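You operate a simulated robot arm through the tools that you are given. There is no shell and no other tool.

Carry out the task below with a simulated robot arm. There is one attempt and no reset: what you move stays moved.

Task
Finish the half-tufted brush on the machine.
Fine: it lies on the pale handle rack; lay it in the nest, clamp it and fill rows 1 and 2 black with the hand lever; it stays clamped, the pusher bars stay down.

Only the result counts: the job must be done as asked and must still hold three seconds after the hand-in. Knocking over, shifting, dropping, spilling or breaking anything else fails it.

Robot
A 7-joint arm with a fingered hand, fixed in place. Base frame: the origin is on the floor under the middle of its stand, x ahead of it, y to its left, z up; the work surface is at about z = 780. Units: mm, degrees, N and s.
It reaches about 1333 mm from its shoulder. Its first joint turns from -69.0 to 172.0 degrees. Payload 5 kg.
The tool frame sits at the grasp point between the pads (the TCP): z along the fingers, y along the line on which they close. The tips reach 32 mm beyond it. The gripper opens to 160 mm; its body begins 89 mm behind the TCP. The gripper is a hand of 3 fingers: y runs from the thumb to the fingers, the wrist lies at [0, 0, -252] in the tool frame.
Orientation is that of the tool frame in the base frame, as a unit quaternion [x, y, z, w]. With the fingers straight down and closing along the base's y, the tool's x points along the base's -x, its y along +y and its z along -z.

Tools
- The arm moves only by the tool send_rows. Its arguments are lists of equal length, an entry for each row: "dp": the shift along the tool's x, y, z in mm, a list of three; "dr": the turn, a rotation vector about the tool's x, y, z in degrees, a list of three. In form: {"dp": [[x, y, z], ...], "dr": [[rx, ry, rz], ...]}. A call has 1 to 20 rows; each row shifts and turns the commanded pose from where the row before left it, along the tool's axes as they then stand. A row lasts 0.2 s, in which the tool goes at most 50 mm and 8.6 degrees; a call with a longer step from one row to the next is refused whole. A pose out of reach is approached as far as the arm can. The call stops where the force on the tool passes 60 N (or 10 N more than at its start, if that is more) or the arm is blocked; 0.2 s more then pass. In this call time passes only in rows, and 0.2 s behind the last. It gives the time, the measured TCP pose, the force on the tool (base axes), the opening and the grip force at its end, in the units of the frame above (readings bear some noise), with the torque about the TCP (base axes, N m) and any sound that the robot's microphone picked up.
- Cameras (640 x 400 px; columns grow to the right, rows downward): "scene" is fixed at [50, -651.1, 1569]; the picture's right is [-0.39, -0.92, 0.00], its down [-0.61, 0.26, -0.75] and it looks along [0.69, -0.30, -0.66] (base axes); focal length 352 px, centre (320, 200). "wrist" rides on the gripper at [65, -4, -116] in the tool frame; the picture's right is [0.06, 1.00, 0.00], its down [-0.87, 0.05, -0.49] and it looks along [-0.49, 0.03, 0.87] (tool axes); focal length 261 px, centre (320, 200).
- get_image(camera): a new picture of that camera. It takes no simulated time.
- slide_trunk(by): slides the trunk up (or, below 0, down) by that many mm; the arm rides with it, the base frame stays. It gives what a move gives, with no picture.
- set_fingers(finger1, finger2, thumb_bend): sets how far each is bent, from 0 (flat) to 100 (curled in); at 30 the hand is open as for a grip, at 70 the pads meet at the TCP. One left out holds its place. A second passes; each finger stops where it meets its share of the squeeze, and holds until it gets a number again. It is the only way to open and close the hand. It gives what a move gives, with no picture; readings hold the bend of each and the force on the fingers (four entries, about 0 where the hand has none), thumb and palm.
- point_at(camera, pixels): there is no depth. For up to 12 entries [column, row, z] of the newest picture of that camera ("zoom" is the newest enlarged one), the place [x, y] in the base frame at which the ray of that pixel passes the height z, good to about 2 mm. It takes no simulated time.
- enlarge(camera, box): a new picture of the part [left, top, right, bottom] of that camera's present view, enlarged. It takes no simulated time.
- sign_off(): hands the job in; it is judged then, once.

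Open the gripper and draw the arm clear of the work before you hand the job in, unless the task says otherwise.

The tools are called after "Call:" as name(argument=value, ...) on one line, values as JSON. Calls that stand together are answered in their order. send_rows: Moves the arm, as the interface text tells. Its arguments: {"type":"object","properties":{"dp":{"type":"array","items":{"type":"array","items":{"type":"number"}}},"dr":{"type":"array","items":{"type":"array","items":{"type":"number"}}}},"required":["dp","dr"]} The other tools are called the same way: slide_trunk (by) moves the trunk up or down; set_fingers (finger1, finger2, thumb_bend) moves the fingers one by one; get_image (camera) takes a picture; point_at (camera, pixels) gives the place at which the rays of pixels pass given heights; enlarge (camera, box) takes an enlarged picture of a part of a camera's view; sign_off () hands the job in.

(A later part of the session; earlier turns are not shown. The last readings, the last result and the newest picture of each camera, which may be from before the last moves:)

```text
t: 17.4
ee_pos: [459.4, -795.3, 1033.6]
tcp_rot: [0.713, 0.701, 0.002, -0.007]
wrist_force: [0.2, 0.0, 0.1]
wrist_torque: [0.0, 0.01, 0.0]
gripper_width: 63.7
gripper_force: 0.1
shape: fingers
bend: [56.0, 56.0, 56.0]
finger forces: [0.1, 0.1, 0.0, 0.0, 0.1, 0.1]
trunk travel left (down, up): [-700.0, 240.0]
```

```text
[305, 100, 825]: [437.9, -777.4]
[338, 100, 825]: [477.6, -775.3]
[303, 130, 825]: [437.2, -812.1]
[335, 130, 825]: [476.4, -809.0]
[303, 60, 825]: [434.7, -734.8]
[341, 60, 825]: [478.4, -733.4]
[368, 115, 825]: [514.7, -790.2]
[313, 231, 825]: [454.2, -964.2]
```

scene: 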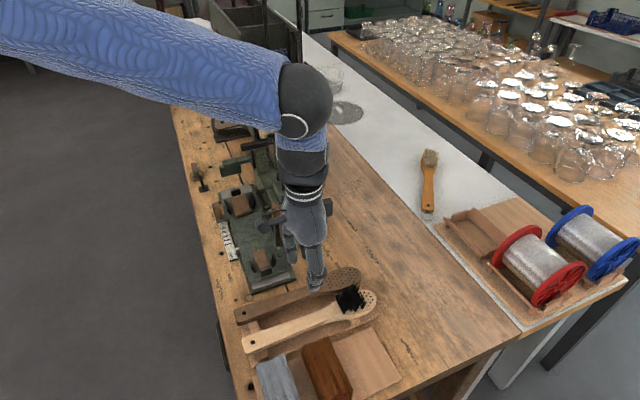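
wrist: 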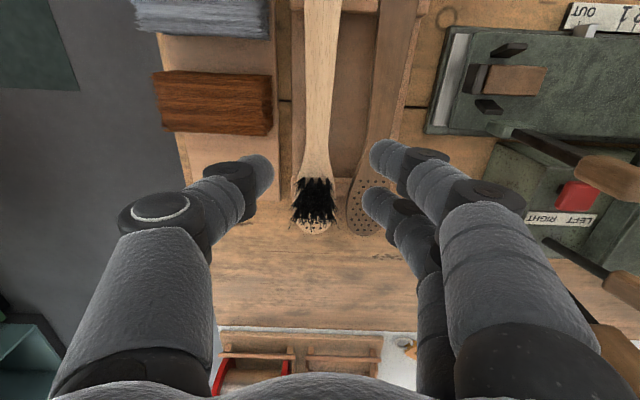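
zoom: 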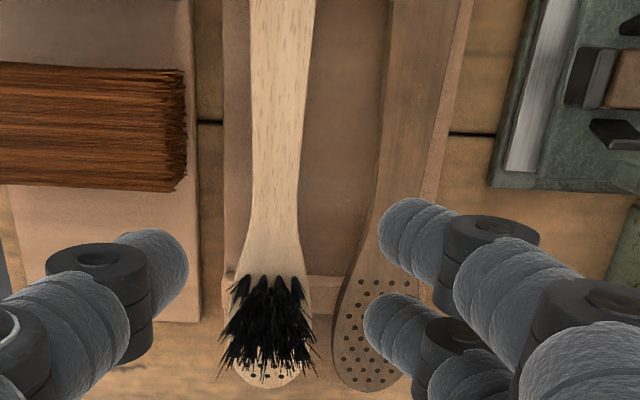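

The neck is centred at x≈455, width ≈31, and the dark brush begins at x≈515, so the fingers (outer ≈507) fit the gap. I shift 3 mm in -x, trim the yaw by 1° and descend to z≈853.

Call:
send_rows(dp=[[0, -3, 0], [0, 0, 45], [0, 0, 45], [0, 0, 45], [0, 0, 45]], dr=[[0, 0, -1], [0, 0, 0], [0, 0, 0], [0, 0, 0], [0, 0, 0]])

Call:
get_image(camera="wrist")

Call:
get_image(camera="scene")

Call:
enlarge(camera="scene", box=[240, 220, 400, 350])

```text
t: 18.6
ee_pos: [454.8, -792.9, 853.6]
tcp_rot: [0.706, 0.708, 0.002, -0.006]
wrist_force: [0.1, -0.5, 0.2]
wrist_torque: [0.02, 0.02, 0.0]
gripper_width: 63.5
gripper_force: 0.1
shape: fingers
bend: [56.0, 56.0, 56.0]
finger forces: [0.0, 0.0, 0.0, 0.0, 0.0, 0.0]
trunk travel left (down, up): [-700.0, 240.0]
```

```text
taken
```

wrist: 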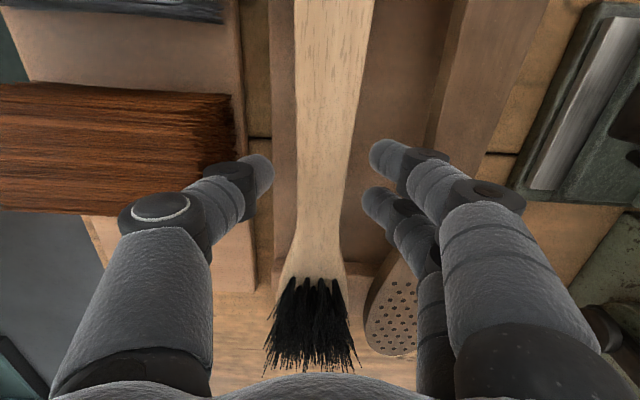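

```text
taken
```

scene: 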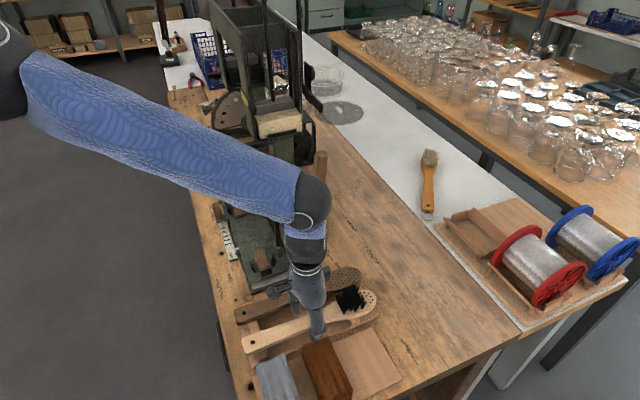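

```text
3.08 times, centred on (320, 285) of scene
```

zoom: 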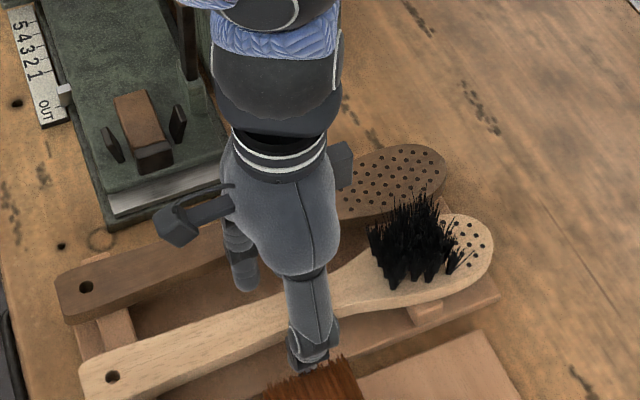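

No contact so far; the thumb tip (x≈412 outer) clears the brown bundle's end (x≈400), and the fingers clear the dark brush. I descend the last 24 mm to z≈830 in small steps.

Call:
send_rows(dp=[[0, 0, 8], [0, 0, 8], [0, 0, 8]], dr=[[0, 0, 0], [0, 0, 0], [0, 0, 0]])

Call:
get_image(camera="wrist")

Call:
enlarge(camera="scene", box=[240, 220, 400, 350])

```text
t: 19.4
ee_pos: [452.7, -793.5, 830.3]
tcp_rot: [0.707, 0.707, 0.002, -0.006]
wrist_force: [-0.5, 1.2, 2.7]
wrist_torque: [-0.05, -0.13, 0.07]
gripper_width: 62.6
gripper_force: 1.8
shape: fingers
bend: [56.0, 56.0, 56.0]
finger forces: [0.3, 2.9, 0.1, 0.1, 0.2, 0.0]
trunk travel left (down, up): [-700.0, 240.0]
```

```text
taken
```

wrist: 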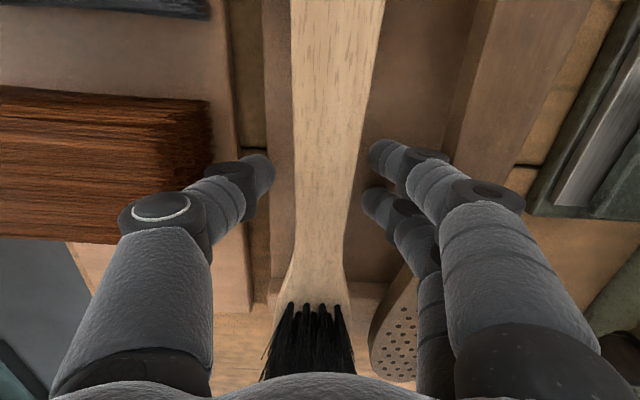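

```text
3.08 times, centred on (320, 285) of scene
```

zoom: 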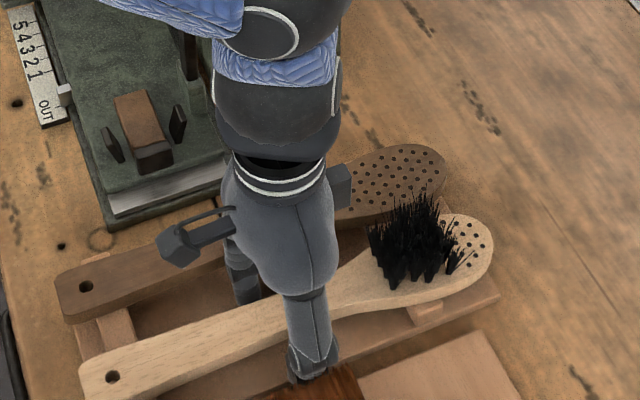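

Finger 2 reads 2.9 N with a 2.7 N upward push; I look at what it touches before closing.

Call:
enlarge(camera="wrist", box=[340, 120, 470, 320])

Call:
enlarge(camera="scene", box=[280, 240, 350, 320])

Call:
enlarge(camera="wrist", box=[200, 120, 300, 220])

```text
2.00 times, centred on (405, 220) of wrist
```

zoom: 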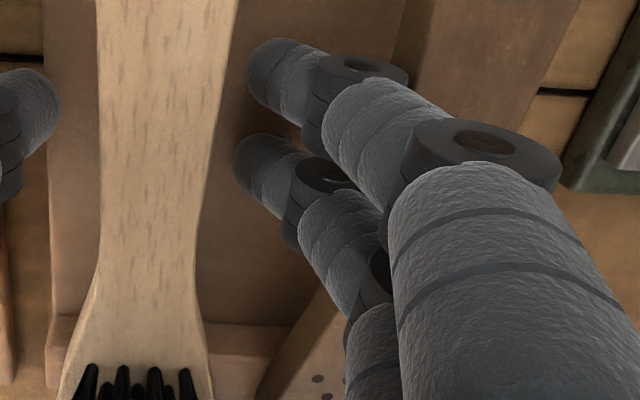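

```text
5.00 times, centred on (315, 280) of scene
```

zoom: 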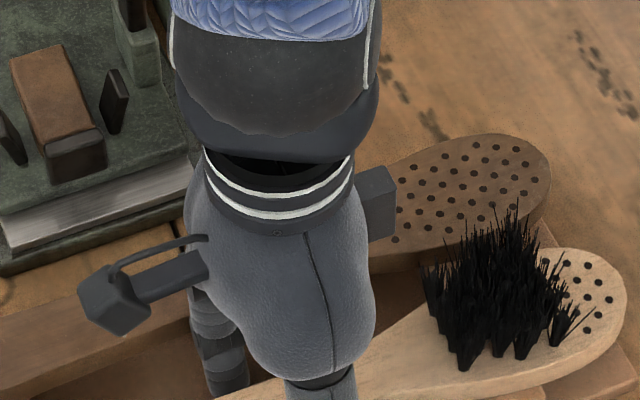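

```text
4.00 times, centred on (250, 170) of wrist
```

zoom: 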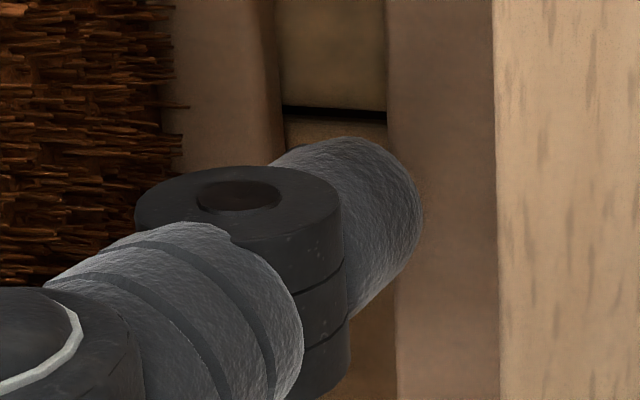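

The fingertips just touch the rack plate, so I lift 4 mm and close on the neck.

Call:
send_rows(dp=[[0, 2, -4]], dr=[[0, 0, 0]])

Call:
set_fingers(finger1=70, finger2=70, thumb_bend=70)

Call:
get_image(camera="wrist")

```text
t: 19.8
ee_pos: [454.6, -792.9, 834.4]
tcp_rot: [0.707, 0.707, 0.002, -0.007]
wrist_force: [-0.1, 0.0, -0.2]
wrist_torque: [0.0, -0.01, 0.01]
gripper_width: 62.5
gripper_force: 0.0
shape: fingers
bend: [56.0, 56.0, 56.0]
finger forces: [0.0, 0.0, 0.0, 0.1, 0.0, 0.0]
trunk travel left (down, up): [-700.0, 240.0]
```

```text
t: 20.8
ee_pos: [456.3, -793.4, 834.0]
tcp_rot: [0.707, 0.707, 0.003, -0.007]
wrist_force: [0.0, -0.9, -0.3]
wrist_torque: [0.02, 0.02, -0.03]
gripper_width: 37.4
gripper_force: 14.2
shape: fingers
bend: [64.0, 64.0, 65.0]
finger forces: [7.1, 6.7, 0.0, 0.1, 14.2, 0.0]
trunk travel left (down, up): [-700.0, 240.0]
```

```text
taken
```

wrist: 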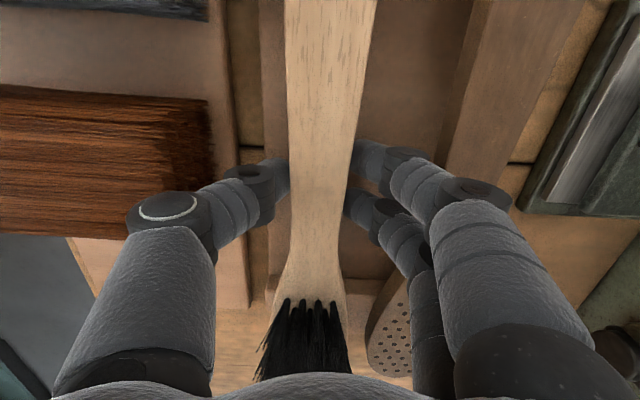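

Grip is 14 N on thumb against 7+7 N on the fingers. I lift 30 mm slowly and check the hold.

Call:
send_rows(dp=[[0, 0, -8], [0, 0, -8], [0, 0, -8], [0, 0, -8]], dr=[[0, 0, 0], [0, 0, 0], [0, 0, 0], [0, 0, 0]])

Call:
get_image(camera="wrist")

Call:
enlarge(camera="scene", box=[220, 210, 400, 370])

```text
t: 21.8
ee_pos: [453.9, -792.2, 867.5]
tcp_rot: [0.707, 0.707, 0.002, -0.007]
wrist_force: [-0.6, 0.1, -0.3]
wrist_torque: [0.02, 0.01, 0.0]
gripper_width: 37.3
gripper_force: 14.0
shape: fingers
bend: [64.0, 64.0, 65.0]
finger forces: [7.1, 6.7, 0.0, 0.1, 14.3, 0.0]
trunk travel left (down, up): [-700.0, 240.0]
```

```text
taken
```

wrist: 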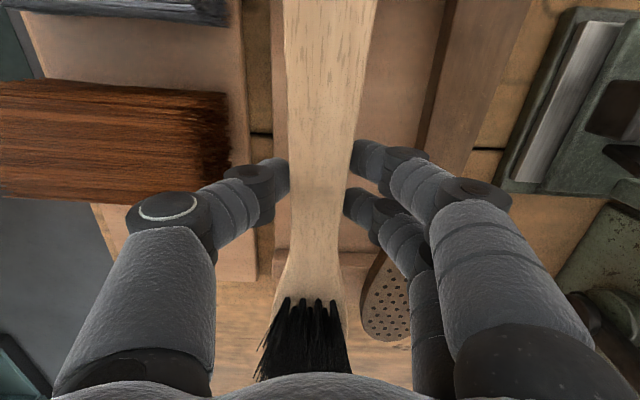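

```text
2.50 times, centred on (310, 290) of scene
```

zoom: 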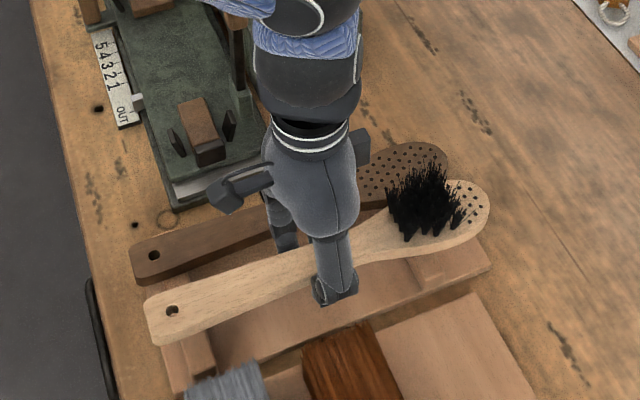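

The brush hangs level and firm, TCP ≈154 mm from the handle end and ≈171 from the tip. I raise it to z≈1065, move to (530,-716) and turn -90° so the head points to +x.

Call:
send_rows(dp=[[0, 0, -40], [0, 0, -40], [0, 0, -40], [0, 0, -40], [0, 0, -38], [26, 25, 0], [26, 25, 0], [26, 25, 0], [0, 0, 0], [0, 0, 0], [0, 0, 0], [0, 0, 0], [0, 0, 0], [0, 0, 0], [0, 0, 0], [0, 0, 0], [0, 0, 0], [0, 0, 0], [0, 0, 0]], dr=[[0, 0, 0], [0, 0, 0], [0, 0, 0], [0, 0, 0], [0, 0, 0], [0, 0, 0], [0, 0, 0], [0, 0, 0], [0, 0, -8.18], [0, 0, -8.18], [0, 0, -8.18], [0, 0, -8.18], [0, 0, -8.18], [0, 0, -8.18], [0, 0, -8.18], [0, 0, -8.18], [0, 0, -8.18], [0, 0, -8.18], [0, 0, -8.18]])

Call:
get_image(camera="wrist")

Call:
get_image(camera="scene")

```text
t: 25.8
ee_pos: [531.7, -717.8, 1064.3]
tcp_rot: [-0.001, 1.0, 0.006, -0.003]
wrist_force: [0.2, 0.1, -1.1]
wrist_torque: [-0.01, 0.05, -0.01]
gripper_width: 37.3
gripper_force: 13.2
shape: fingers
bend: [64.0, 64.0, 66.0]
finger forces: [6.9, 6.7, 0.0, 0.0, 14.1, 0.1]
trunk travel left (down, up): [-700.0, 240.0]
```

```text
taken
```

wrist: 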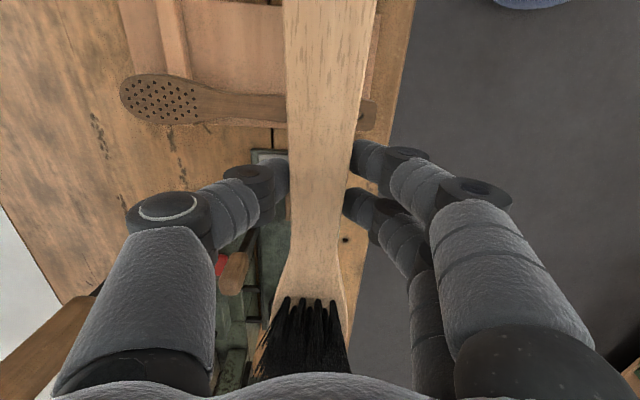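

```text
taken
```

scene: 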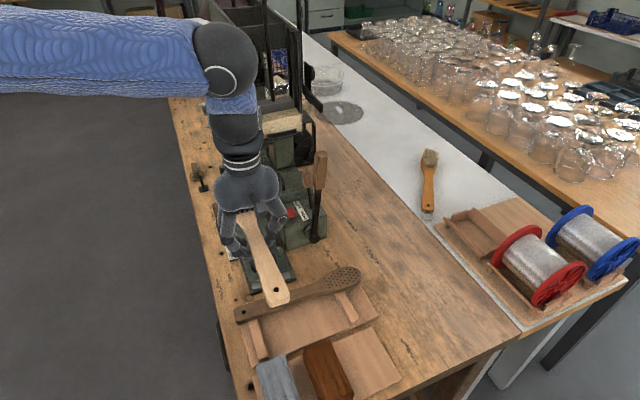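

The brush now points +x. I move it forward at z≈1064, y≈-716 (clear of the black bar end at y≈-770) to x≈790.

Call:
send_rows(dp=[[-43, 0, 0], [-43, 0, 0], [-43, 0, 0], [-43, 0, 0], [-43, 0, 0], [-43, 0, 0]], dr=[[0, 0, 0], [0, 0, 0], [0, 0, 0], [0, 0, 0], [0, 0, 0], [0, 0, 0]])

Call:
get_image(camera="wrist")

Call:
get_image(camera="scene")

Call:
enlarge(camera="scene", box=[180, 90, 340, 230])

```text
t: 27.2
ee_pos: [790.0, -719.4, 1061.3]
tcp_rot: [0.0, 1.0, 0.005, -0.004]
wrist_force: [-0.4, -0.4, -1.5]
wrist_torque: [-0.02, 0.04, -0.02]
gripper_width: 37.7
gripper_force: 14.0
shape: fingers
bend: [64.0, 64.0, 66.0]
finger forces: [6.9, 6.7, 0.0, 0.0, 14.0, 0.0]
trunk travel left (down, up): [-700.0, 240.0]
```

```text
taken
```

wrist: 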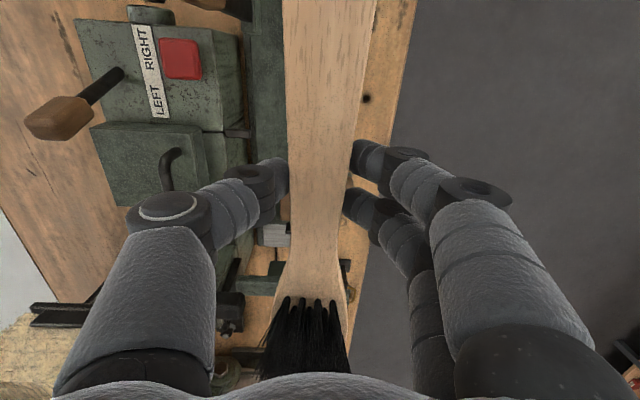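

```text
taken
```

scene: 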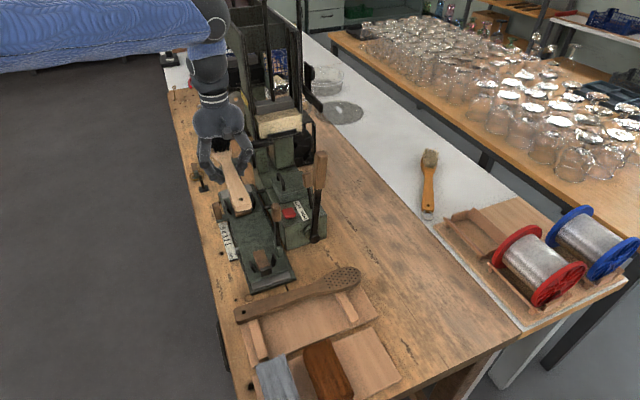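

```text
2.86 times, centred on (260, 160) of scene
```

zoom: 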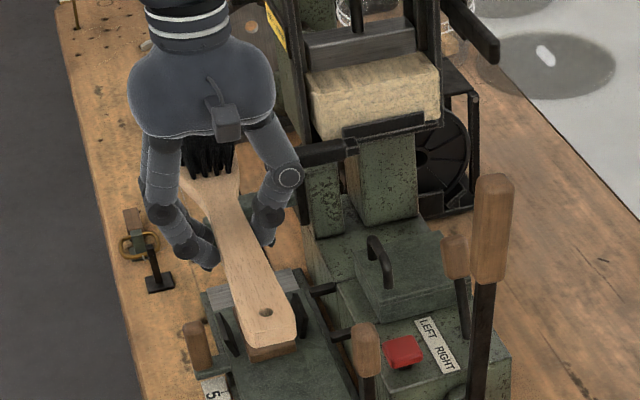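

Clear. I descend to z≈961 beside the bar while backing 8 mm in x, then shift to the nest's midline y≈-746.

Call:
send_rows(dp=[[3, 0, 25], [3, 0, 25], [2, 0, 25], [0, 0, 25], [0, -14, 0], [0, -13, 0]], dr=[[0, 0, 0], [0, 0, 0], [0, 0, 0], [0, 0, 0], [0, 0, 0], [0, 0, 0]])

Call:
get_image(camera="wrist")

Call:
get_image(camera="scene")

Call:
enlarge(camera="scene", box=[190, 120, 320, 290])

```text
t: 28.6
ee_pos: [783.5, -743.3, 961.8]
tcp_rot: [-0.001, 1.0, 0.007, -0.004]
wrist_force: [-0.3, 0.1, -1.2]
wrist_torque: [0.03, 0.03, 0.02]
gripper_width: 37.6
gripper_force: 13.6
shape: fingers
bend: [64.0, 64.0, 66.0]
finger forces: [6.7, 6.5, 0.0, 0.1, 14.0, 0.0]
trunk travel left (down, up): [-700.0, 240.0]
```

```text
taken
```

wrist: 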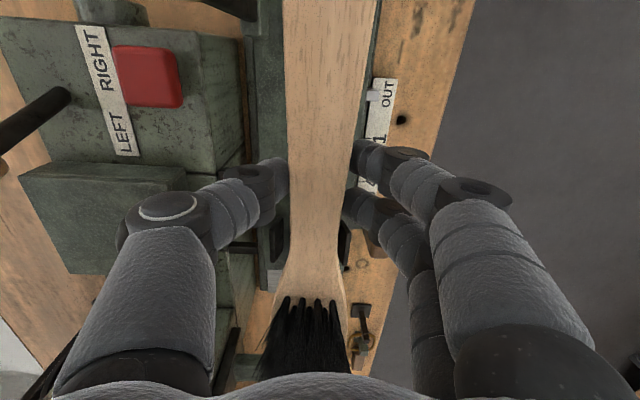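

```text
taken
```

scene: 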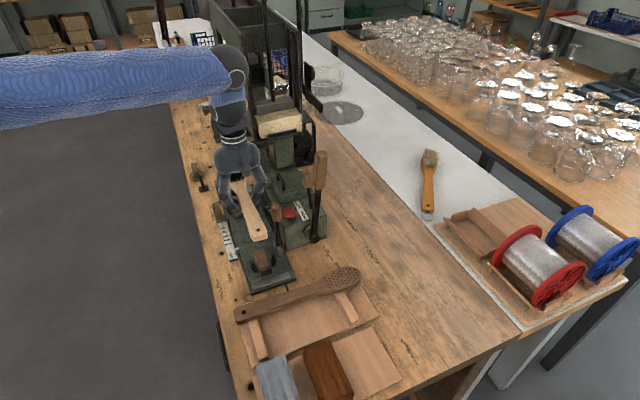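

```text
2.35 times, centred on (255, 205) of scene
```

zoom: 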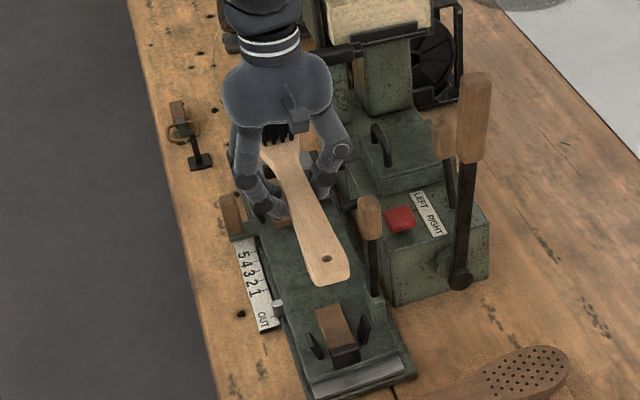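

I check where the brush's hole lies via the scene camera (hole at (257,229.7)), as a calibration of the grip offset.

Call:
enlarge(camera="scene", box=[230, 170, 290, 290])

Call:
point_at(camera="scene", pixels=[[257.1, 229.7, 953], [257.1, 229.7, 945], [258, 241, 945]])

```text
3.33 times, centred on (260, 230) of scene
```

zoom: 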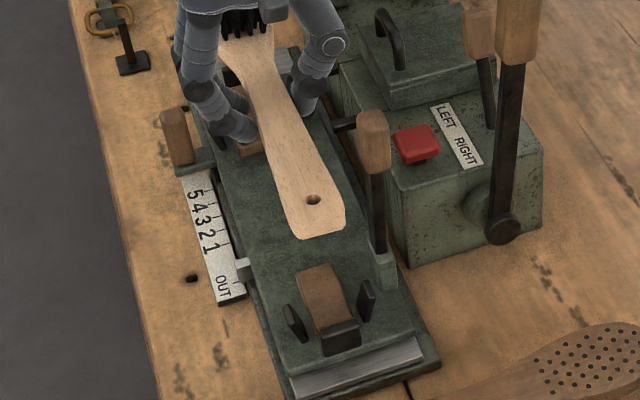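

```text
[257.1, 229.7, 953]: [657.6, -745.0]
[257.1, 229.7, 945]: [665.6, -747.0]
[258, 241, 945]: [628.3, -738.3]
```

The hole projects to (657.6,-745), as expected. I descend to z≈884 (brush bottom just above the stops).

Call:
send_rows(dp=[[0, 0, 20], [0, 0, 20], [0, 0, 20], [0, 0, 18]], dr=[[0, 0, 0], [0, 0, 0], [0, 0, 0], [0, 0, 0]])

Call:
get_image(camera="wrist")

Call:
get_image(camera="scene")

Call:
enlarge(camera="scene", box=[220, 200, 300, 290])

Call:
enlarge(camera="scene", box=[200, 150, 280, 220])

```text
t: 29.6
ee_pos: [781.0, -743.5, 885.0]
tcp_rot: [0.001, 1.0, 0.007, -0.004]
wrist_force: [0.4, -0.1, -0.3]
wrist_torque: [0.02, 0.05, -0.01]
gripper_width: 37.5
gripper_force: 13.3
shape: fingers
bend: [64.0, 64.0, 66.0]
finger forces: [6.7, 6.6, 0.0, 0.0, 14.0, 0.0]
trunk travel left (down, up): [-700.0, 240.0]
```

```text
taken
```

wrist: 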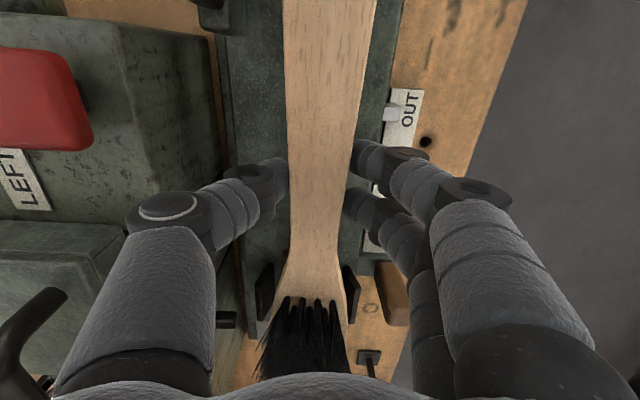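

```text
taken
```

scene: 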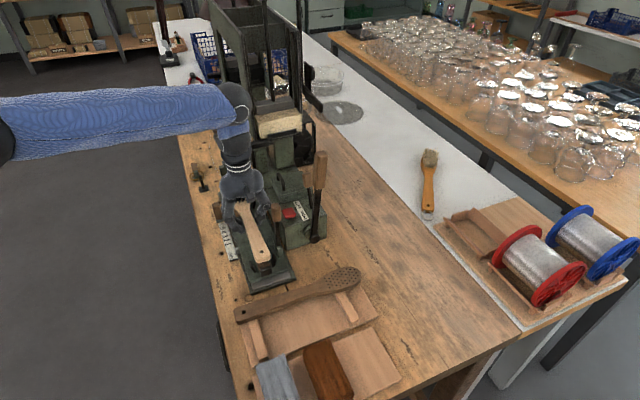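

```text
4.44 times, centred on (260, 245) of scene
```

zoom: 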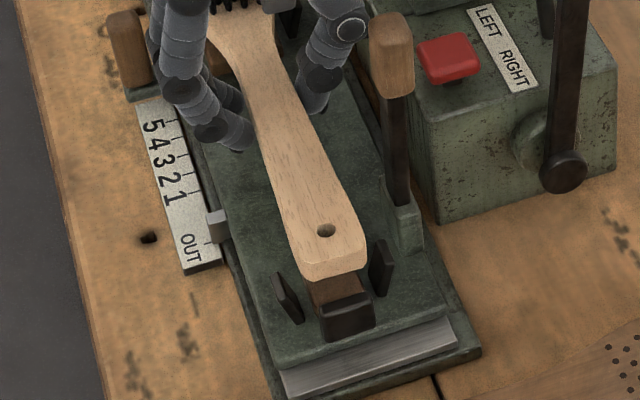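

```text
5.71 times, centred on (240, 185) of scene
```

zoom: 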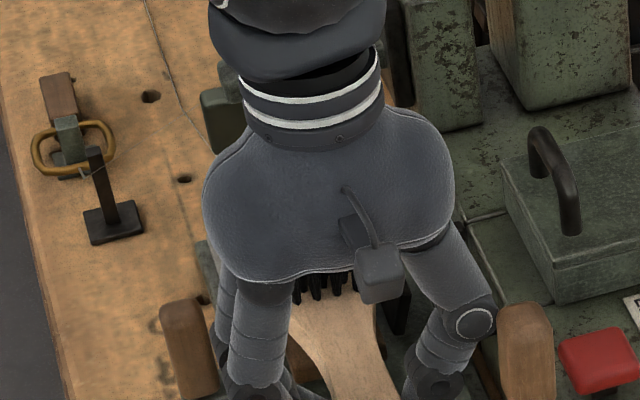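

The handle is lined up with the near block in y. I compare the near stop's inner edge (265.2,266.8) with the handle's end edge (263.4,259.2) in the scene view for the x shift.

Call:
enlarge(camera="scene", box=[245, 240, 285, 280])

Call:
point_at(camera="scene", pixels=[[265.2, 266.8, 831], [265.2, 266.8, 826], [263.4, 259.2, 876], [263.4, 259.2, 871], [261.3, 251.5, 876]])

Call:
point_at(camera="wrist", pixels=[[390, 110, 800], [376, 50, 812], [265, 285, 850], [347, 290, 850]])

```text
10.00 times, centred on (265, 260) of scene
```

zoom: 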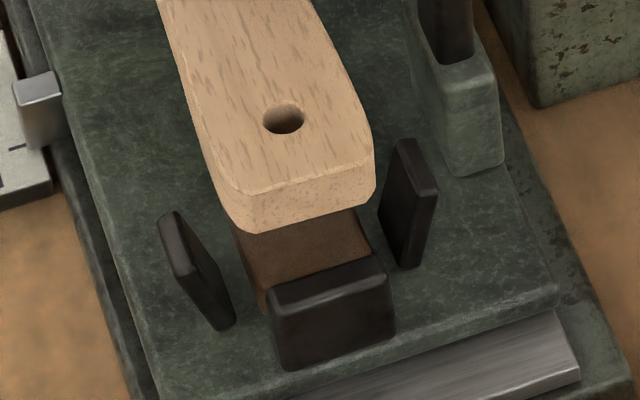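

```text
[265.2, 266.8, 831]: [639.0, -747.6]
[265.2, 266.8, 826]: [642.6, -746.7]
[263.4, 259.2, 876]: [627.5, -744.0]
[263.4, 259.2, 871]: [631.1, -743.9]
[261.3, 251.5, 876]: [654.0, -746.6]
```

```text
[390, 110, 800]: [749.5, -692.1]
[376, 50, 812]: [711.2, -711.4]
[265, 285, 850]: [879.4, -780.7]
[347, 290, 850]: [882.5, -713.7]
```

The handle end is at x≈632 and the near stop's inner edge ≈636–637. I use the fixed scene rays to refine the far stop, bar and nozzle positions.

Call:
point_at(camera="scene", pixels=[[235.7, 190.5, 825], [235.7, 190.5, 834], [235.7, 190.5, 845], [265.8, 267.2, 834], [264, 257.8, 876], [240.6, 146, 1032], [231.4, 175, 897], [221.5, 177.2, 897], [241.3, 172.8, 897], [215.8, 203.3, 880], [321.25, 152.5, 1095], [314.9, 238.6, 829]])

```text
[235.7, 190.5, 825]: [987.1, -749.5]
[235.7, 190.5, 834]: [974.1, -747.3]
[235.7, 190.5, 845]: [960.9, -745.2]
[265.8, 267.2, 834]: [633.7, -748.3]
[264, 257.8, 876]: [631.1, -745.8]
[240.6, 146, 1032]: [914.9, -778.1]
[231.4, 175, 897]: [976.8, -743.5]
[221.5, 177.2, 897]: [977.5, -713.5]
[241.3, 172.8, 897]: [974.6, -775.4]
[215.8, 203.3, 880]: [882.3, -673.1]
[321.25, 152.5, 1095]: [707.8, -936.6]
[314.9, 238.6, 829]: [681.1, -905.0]
```

Near stop inner x≈635.5, far stop inner x≈968.5, gap ≈333 for a ≈326 mm brush. I shift +7 mm in x and -2.5 mm in y to centre it, then lower 15 mm.

Call:
send_rows(dp=[[-7, -2.5, 0], [0, 0, 8], [0, 0, 7]], dr=[[0, 0, 0], [0, 0, 0], [0, 0, 0]])

Call:
enlarge(camera="scene", box=[245, 240, 285, 280])

Call:
get_image(camera="wrist")

Call:
enlarge(camera="scene", box=[200, 150, 280, 250])

```text
t: 30.4
ee_pos: [786.3, -745.5, 869.6]
tcp_rot: [0.0, 1.0, 0.006, -0.004]
wrist_force: [0.0, -0.1, -0.8]
wrist_torque: [-0.03, 0.02, 0.01]
gripper_width: 37.4
gripper_force: 13.6
shape: fingers
bend: [64.0, 64.0, 66.0]
finger forces: [6.8, 6.7, 0.1, 0.0, 14.0, 0.0]
trunk travel left (down, up): [-700.0, 240.0]
```

```text
10.00 times, centred on (265, 260) of scene
```

zoom: 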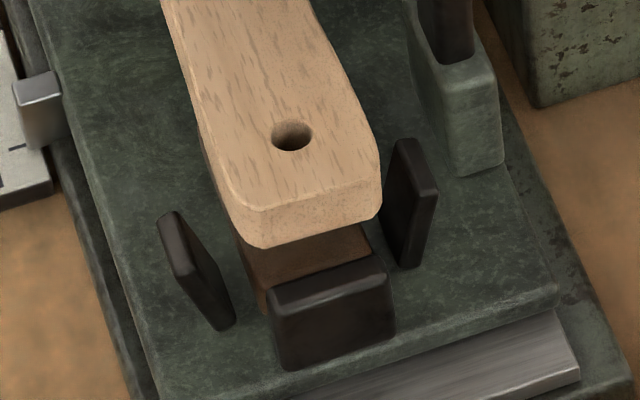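

```text
taken
```

wrist: 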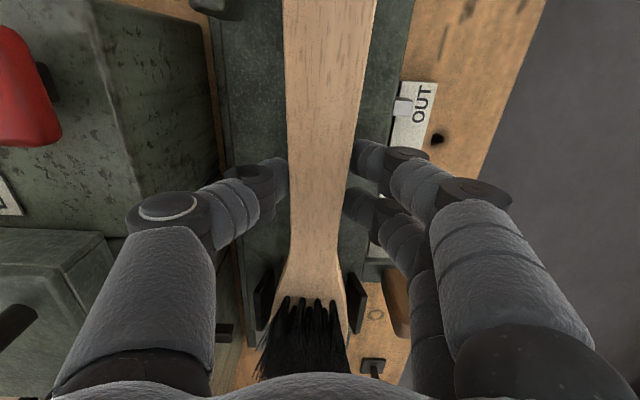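

```text
4.00 times, centred on (240, 200) of scene
```

zoom: 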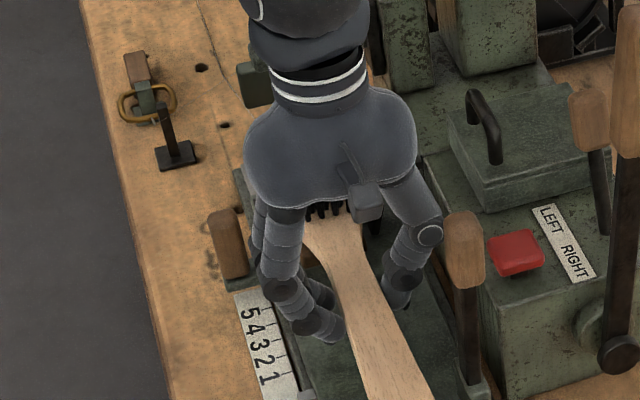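

I check the remaining x clearance of the handle end against the near stop.

Call:
point_at(camera="scene", pixels=[[264, 263.2, 842], [264.5, 260, 861], [265.8, 267.2, 834], [262.2, 253.5, 861]])

```text
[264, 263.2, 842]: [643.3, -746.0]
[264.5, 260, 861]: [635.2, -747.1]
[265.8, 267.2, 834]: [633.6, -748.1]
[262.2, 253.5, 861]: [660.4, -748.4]
```

About 5 mm clearance at the near stop and a y offset of ~1.5 mm. I shift -1.5 mm in y and lower in small steps, watching the force.

Call:
send_rows(dp=[[0, -1.5, 3], [0, 0, 4], [0, 0, 3]], dr=[[0, 0, 0], [0, 0, 0], [0, 0, 0]])

Call:
enlarge(camera="scene", box=[245, 240, 285, 280])

```text
t: 31.2
ee_pos: [787.4, -746.0, 860.2]
tcp_rot: [-0.001, 1.0, 0.006, -0.003]
wrist_force: [-0.6, -0.6, -1.9]
wrist_torque: [0.01, 0.01, -0.01]
gripper_width: 37.4
gripper_force: 13.7
shape: fingers
bend: [64.0, 64.0, 66.0]
finger forces: [6.6, 6.7, 0.1, 0.0, 14.0, 0.0]
trunk travel left (down, up): [-700.0, 240.0]
```

```text
10.00 times, centred on (265, 260) of scene
```

zoom: 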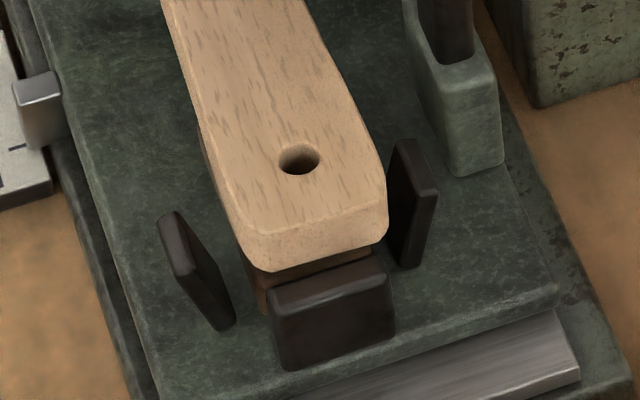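

No contact yet. I check the lateral centring: hole (262.8,255.8) versus the stop's centre (266,268.3) and the posts.

Call:
point_at(camera="scene", pixels=[[262.8, 255.8, 851], [266, 268.3, 834], [250.2, 261.7, 845], [273.4, 254.4, 845], [264.7, 260.8, 851], [256, 256, 851], [271.6, 252.5, 851]])

Call:
enlarge(camera="wrist", box=[230, 230, 400, 380])

```text
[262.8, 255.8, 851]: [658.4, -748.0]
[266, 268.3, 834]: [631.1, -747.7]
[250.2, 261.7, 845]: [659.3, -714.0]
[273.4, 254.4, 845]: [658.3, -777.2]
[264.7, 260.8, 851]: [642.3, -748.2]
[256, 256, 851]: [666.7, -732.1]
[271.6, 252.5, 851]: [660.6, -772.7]
```

```text
2.67 times, centred on (315, 305) of wrist
```

zoom: 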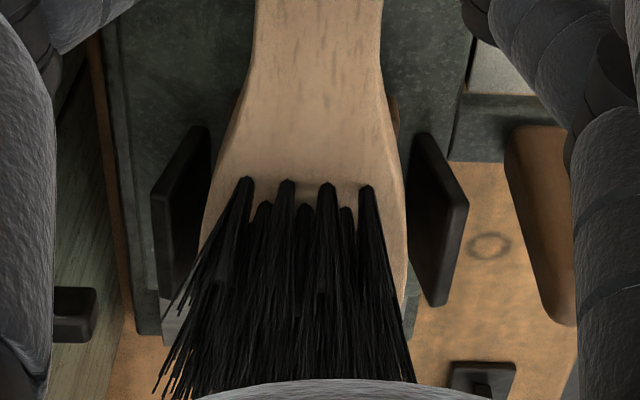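

The head sits centrally between its posts (14 vs 15 px gaps) and the handle is within 1–2 mm. I continue lowering in 2 mm steps.

Call:
send_rows(dp=[[0, 0, 2], [0, 0, 2], [0, 0, 2]], dr=[[0, 0, 0], [0, 0, 0], [0, 0, 0]])

Call:
enlarge(camera="scene", box=[245, 240, 285, 280])

```text
t: 32.0
ee_pos: [786.7, -745.8, 854.7]
tcp_rot: [0.0, 1.0, 0.006, -0.004]
wrist_force: [0.3, 0.0, 0.9]
wrist_torque: [-0.02, 0.08, -0.01]
gripper_width: 37.5
gripper_force: 13.6
shape: fingers
bend: [65.0, 64.0, 66.0]
finger forces: [6.7, 7.0, 0.0, 0.0, 14.7, 0.1]
trunk travel left (down, up): [-700.0, 240.0]
```

```text
10.00 times, centred on (265, 260) of scene
```

zoom: 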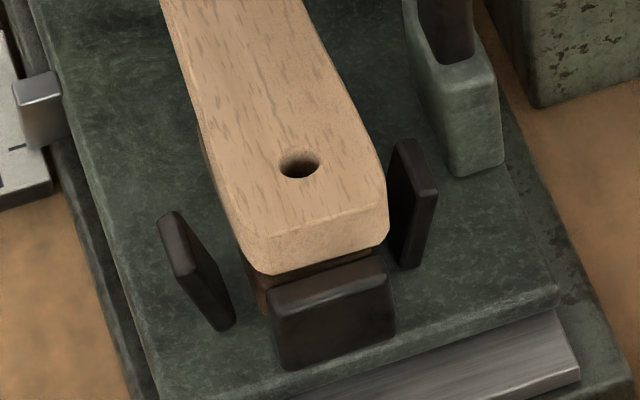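

The handle dropped only ~1.5 mm for ~5.5 mm of travel and the force rose slightly, so the handle has met its block. I lower 2 mm more and watch for the head landing.

Call:
send_rows(dp=[[0, 0, 1.5], [0, 0, 1]], dr=[[0, 0, 0], [0, 0, 0]])

Call:
enlarge(camera="scene", box=[245, 240, 285, 280])

Call:
enlarge(camera="wrist", box=[230, 230, 400, 380])

Call:
get_image(camera="wrist")

```text
t: 32.6
ee_pos: [788.5, -747.1, 851.6]
tcp_rot: [-0.001, 1.0, 0.006, -0.003]
wrist_force: [0.3, -1.3, -0.8]
wrist_torque: [0.0, -0.02, 0.02]
gripper_width: 37.3
gripper_force: 14.7
shape: fingers
bend: [65.0, 64.0, 66.0]
finger forces: [7.2, 6.5, 0.0, 0.0, 14.5, 0.1]
trunk travel left (down, up): [-700.0, 240.0]
```

```text
10.00 times, centred on (265, 260) of scene
```

zoom: 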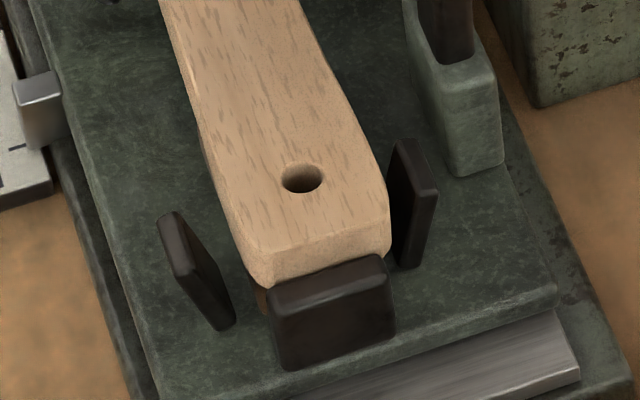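

```text
2.67 times, centred on (315, 305) of wrist
```

zoom: 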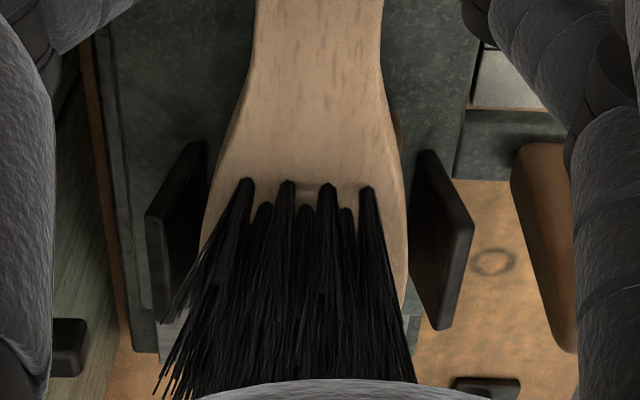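

```text
taken
```

wrist: 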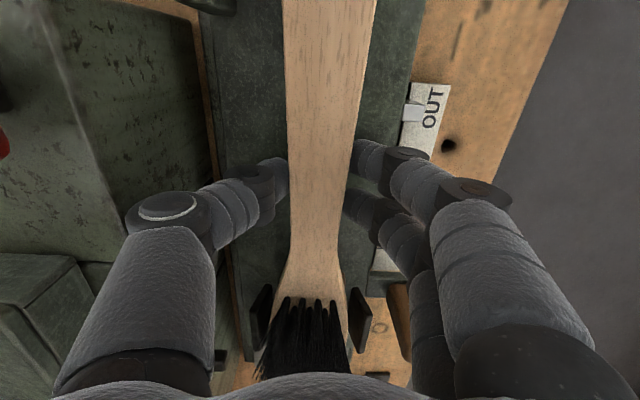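

Force is back to the carried weight only, so there was no contact after all; the handle end now dips behind the near stop. I keep lowering.

Call:
send_rows(dp=[[0, 0, 2], [0, 0, 2], [0, 0, 0]], dr=[[0, 0, 0], [0, 0, 0], [0, 0, 0]])

Call:
enlarge(camera="scene", box=[245, 240, 285, 280])

```text
t: 33.4
ee_pos: [787.4, -745.4, 847.6]
tcp_rot: [0.0, 1.0, 0.006, -0.003]
wrist_force: [1.1, -0.8, 2.6]
wrist_torque: [-0.11, -0.09, -0.01]
gripper_width: 37.5
gripper_force: 16.0
shape: fingers
bend: [65.0, 65.0, 66.0]
finger forces: [7.5, 6.7, 0.0, 0.0, 18.2, 0.1]
trunk travel left (down, up): [-700.0, 240.0]
```

```text
10.00 times, centred on (265, 260) of scene
```

zoom: 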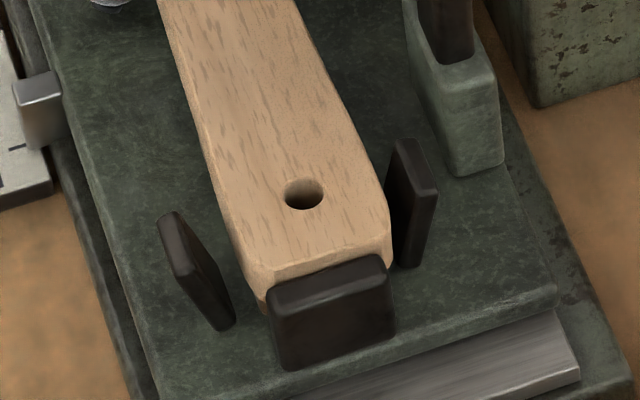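

Upward force is now +2.6 N and the thumb reads 18 N: contact is starting. I lower one more millimetre and re-read.

Call:
send_rows(dp=[[0, 0, 1], [0, 0, 0]], dr=[[0, 0, 0], [0, 0, 0]])

Call:
enlarge(camera="scene", box=[240, 235, 290, 285])

Call:
enlarge(camera="wrist", box=[230, 130, 400, 380])

```text
t: 34.0
ee_pos: [788.2, -746.0, 847.4]
tcp_rot: [0.0, 1.0, 0.006, -0.004]
wrist_force: [1.6, -0.6, 10.5]
wrist_torque: [-0.34, -0.13, 0.04]
gripper_width: 37.4
gripper_force: 18.9
shape: fingers
bend: [65.0, 65.0, 66.0]
finger forces: [7.5, 6.6, 0.1, 0.0, 23.8, 0.1]
trunk travel left (down, up): [-700.0, 240.0]
```

```text
8.00 times, centred on (265, 260) of scene
```

zoom: 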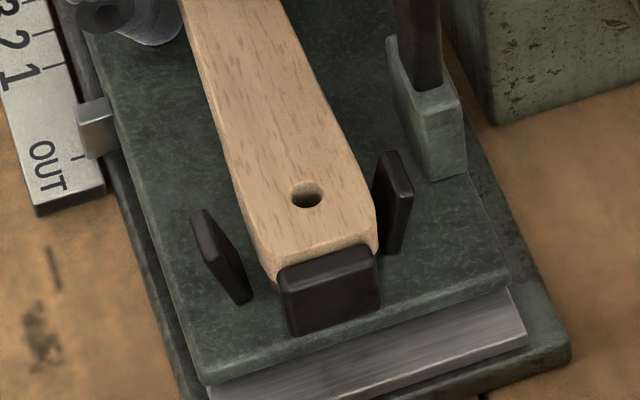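

```text
1.60 times, centred on (315, 255) of wrist
```

zoom: 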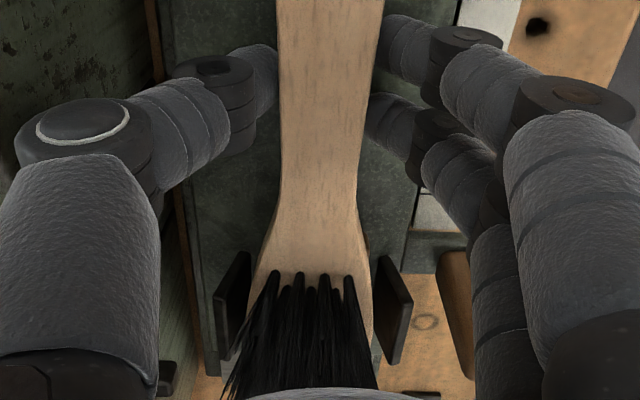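

The thumb tip is bearing on the carriage plate (thumb 24 N, torque x -0.34), so the brush bottom is within a couple of mm of the blocks. I ease up 1 mm and open a little to let it settle.

Call:
send_rows(dp=[[0, 0, -1.2], [0, 0, 0]], dr=[[0, 0, 0], [0, 0, 0]])

Call:
set_fingers(finger1=60, finger2=60, thumb_bend=61)

Call:
enlarge(camera="scene", box=[240, 235, 290, 285])

Call:
get_image(camera="wrist")

```text
t: 34.6
ee_pos: [787.8, -746.9, 847.3]
tcp_rot: [0.0, 1.0, 0.007, -0.003]
wrist_force: [4.0, -1.8, 3.9]
wrist_torque: [-0.22, -0.13, 0.05]
gripper_width: 37.6
gripper_force: 15.8
shape: fingers
bend: [65.0, 65.0, 66.0]
finger forces: [7.0, 6.5, 0.0, 0.0, 19.1, 0.1]
trunk travel left (down, up): [-700.0, 240.0]
```

```text
t: 35.6
ee_pos: [787.0, -745.7, 849.0]
tcp_rot: [0.0, 1.0, 0.006, -0.003]
wrist_force: [1.8, 0.8, 12.0]
wrist_torque: [-0.23, -0.11, 0.07]
gripper_width: 43.6
gripper_force: 6.3
shape: fingers
bend: [60.0, 60.0, 62.0]
finger forces: [0.0, 2.0, 0.0, 0.1, 9.9, 0.0]
trunk travel left (down, up): [-700.0, 240.0]
```

```text
8.00 times, centred on (265, 260) of scene
```

zoom: 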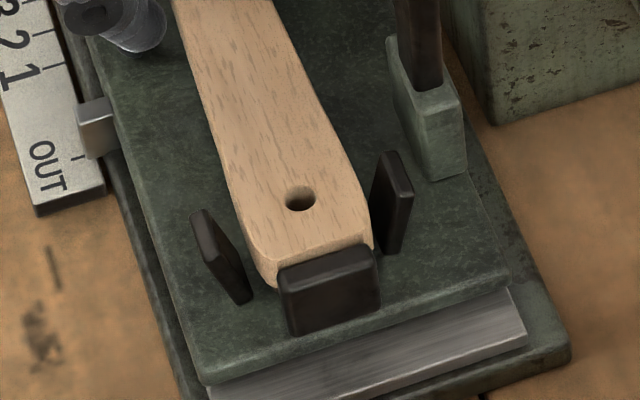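

```text
taken
```

wrist: 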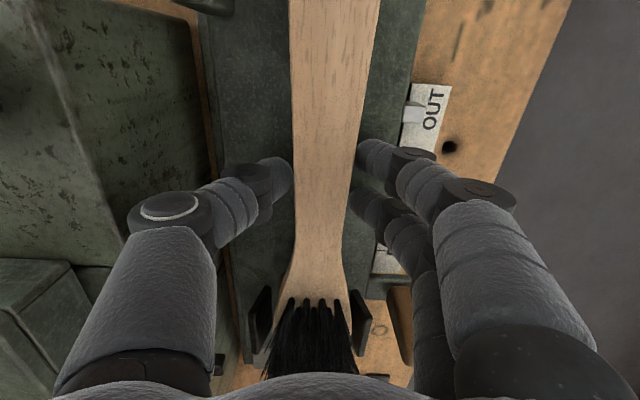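

The brush is loosened and sits in the nest; fingertips still press on the plate (12 N up), so I lift 4 mm and open wider.

Call:
send_rows(dp=[[0, 0, -2], [0, 0, -2], [0, 0, 0]], dr=[[0, 0, 0], [0, 0, 0], [0, 0, 0]])

Call:
set_fingers(finger1=54, finger2=54, thumb_bend=55)

Call:
enlarge(camera="scene", box=[240, 235, 290, 285])

Call:
get_image(camera="wrist")

```text
t: 36.4
ee_pos: [787.2, -746.9, 852.0]
tcp_rot: [0.0, 1.0, 0.006, -0.004]
wrist_force: [0.6, 0.0, 0.2]
wrist_torque: [0.04, 0.02, -0.02]
gripper_width: 44.5
gripper_force: 0.1
shape: fingers
bend: [60.0, 60.0, 61.0]
finger forces: [0.0, 0.0, 0.0, 0.0, 0.0, 0.0]
trunk travel left (down, up): [-700.0, 240.0]
```

```text
t: 37.4
ee_pos: [787.3, -746.1, 852.6]
tcp_rot: [0.0, 1.0, 0.006, -0.004]
wrist_force: [-0.9, 0.3, -1.0]
wrist_torque: [0.02, 0.0, 0.0]
gripper_width: 68.4
gripper_force: 0.0
shape: fingers
bend: [54.0, 54.0, 55.0]
finger forces: [0.1, 0.0, 0.0, 0.0, 0.1, 0.0]
trunk travel left (down, up): [-700.0, 240.0]
```

```text
8.00 times, centred on (265, 260) of scene
```

zoom: 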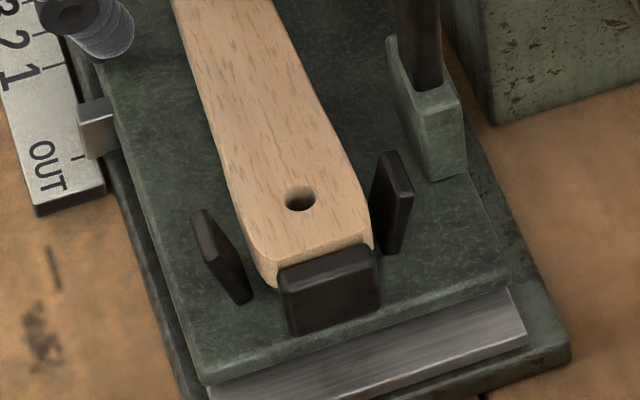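

```text
taken
```

wrist: 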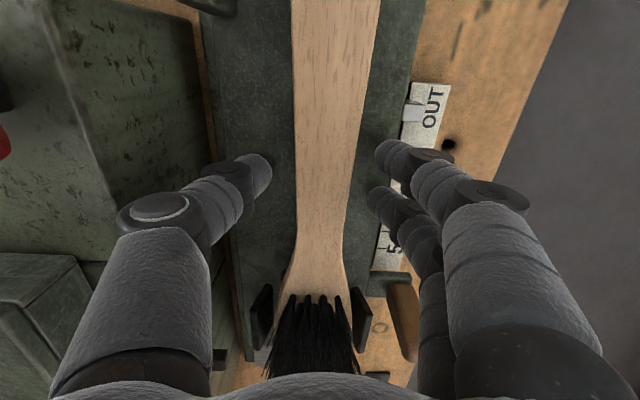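

The brush is released (all finger forces 0). I rise straight up 120 mm and inspect the nest.

Call:
send_rows(dp=[[0, 0, -10], [0, 0, -20], [0, 0, -30], [0, 0, -40], [0, 0, -40]], dr=[[0, 0, 0], [0, 0, 0], [0, 0, 0], [0, 0, 0], [0, 0, 0]])

Call:
get_image(camera="wrist")

Call:
enlarge(camera="scene", box=[200, 150, 300, 280])

```text
t: 38.6
ee_pos: [789.2, -746.4, 993.5]
tcp_rot: [0.0, 1.0, 0.006, -0.004]
wrist_force: [-0.1, -0.1, 0.6]
wrist_torque: [-0.02, -0.04, -0.02]
gripper_width: 68.5
gripper_force: 0.0
shape: fingers
bend: [54.0, 54.0, 55.0]
finger forces: [0.0, 0.0, 0.0, 0.1, 0.1, 0.0]
trunk travel left (down, up): [-700.0, 240.0]
```

```text
taken
```

wrist: 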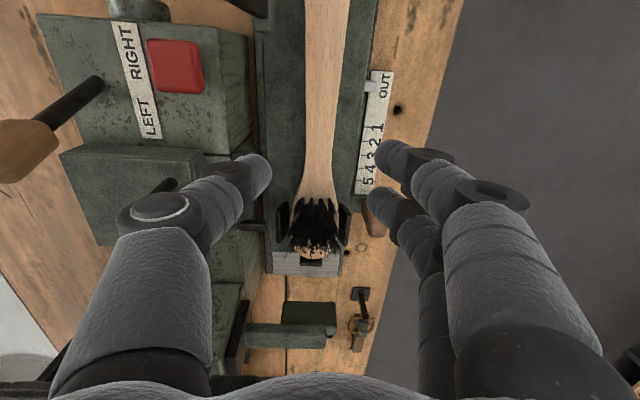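

```text
3.08 times, centred on (250, 215) of scene
```

zoom: 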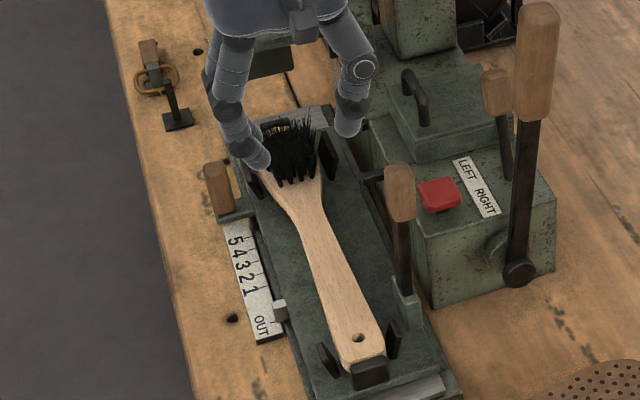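

The brush lies in the nest, head within the far posts. I enlarge the head region to confirm the seating.

Call:
enlarge(camera="wrist", box=[260, 180, 370, 290])

Call:
enlarge(camera="wrist", box=[200, 0, 400, 200])

Call:
enlarge(camera="scene", box=[225, 175, 275, 215])

```text
3.64 times, centred on (315, 235) of wrist
```

zoom: 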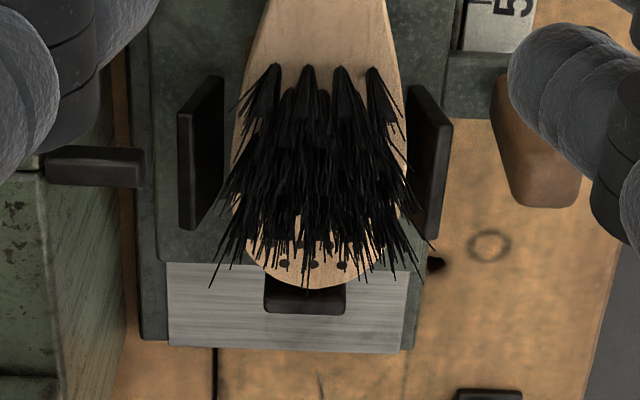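

```text
2.00 times, centred on (300, 100) of wrist
```

zoom: 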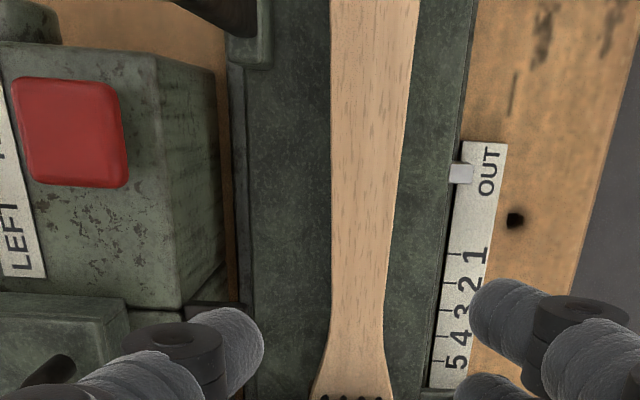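

```text
10.00 times, centred on (250, 195) of scene
```

zoom: 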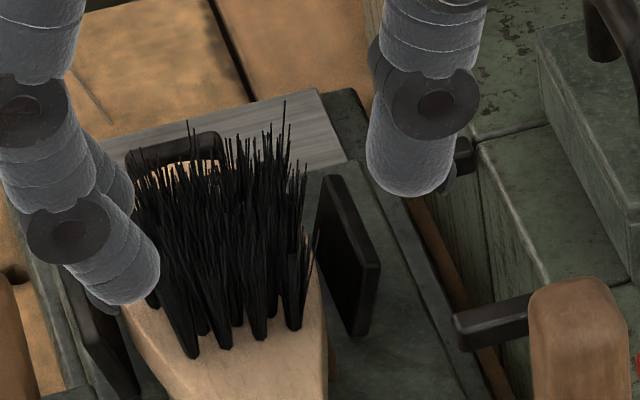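

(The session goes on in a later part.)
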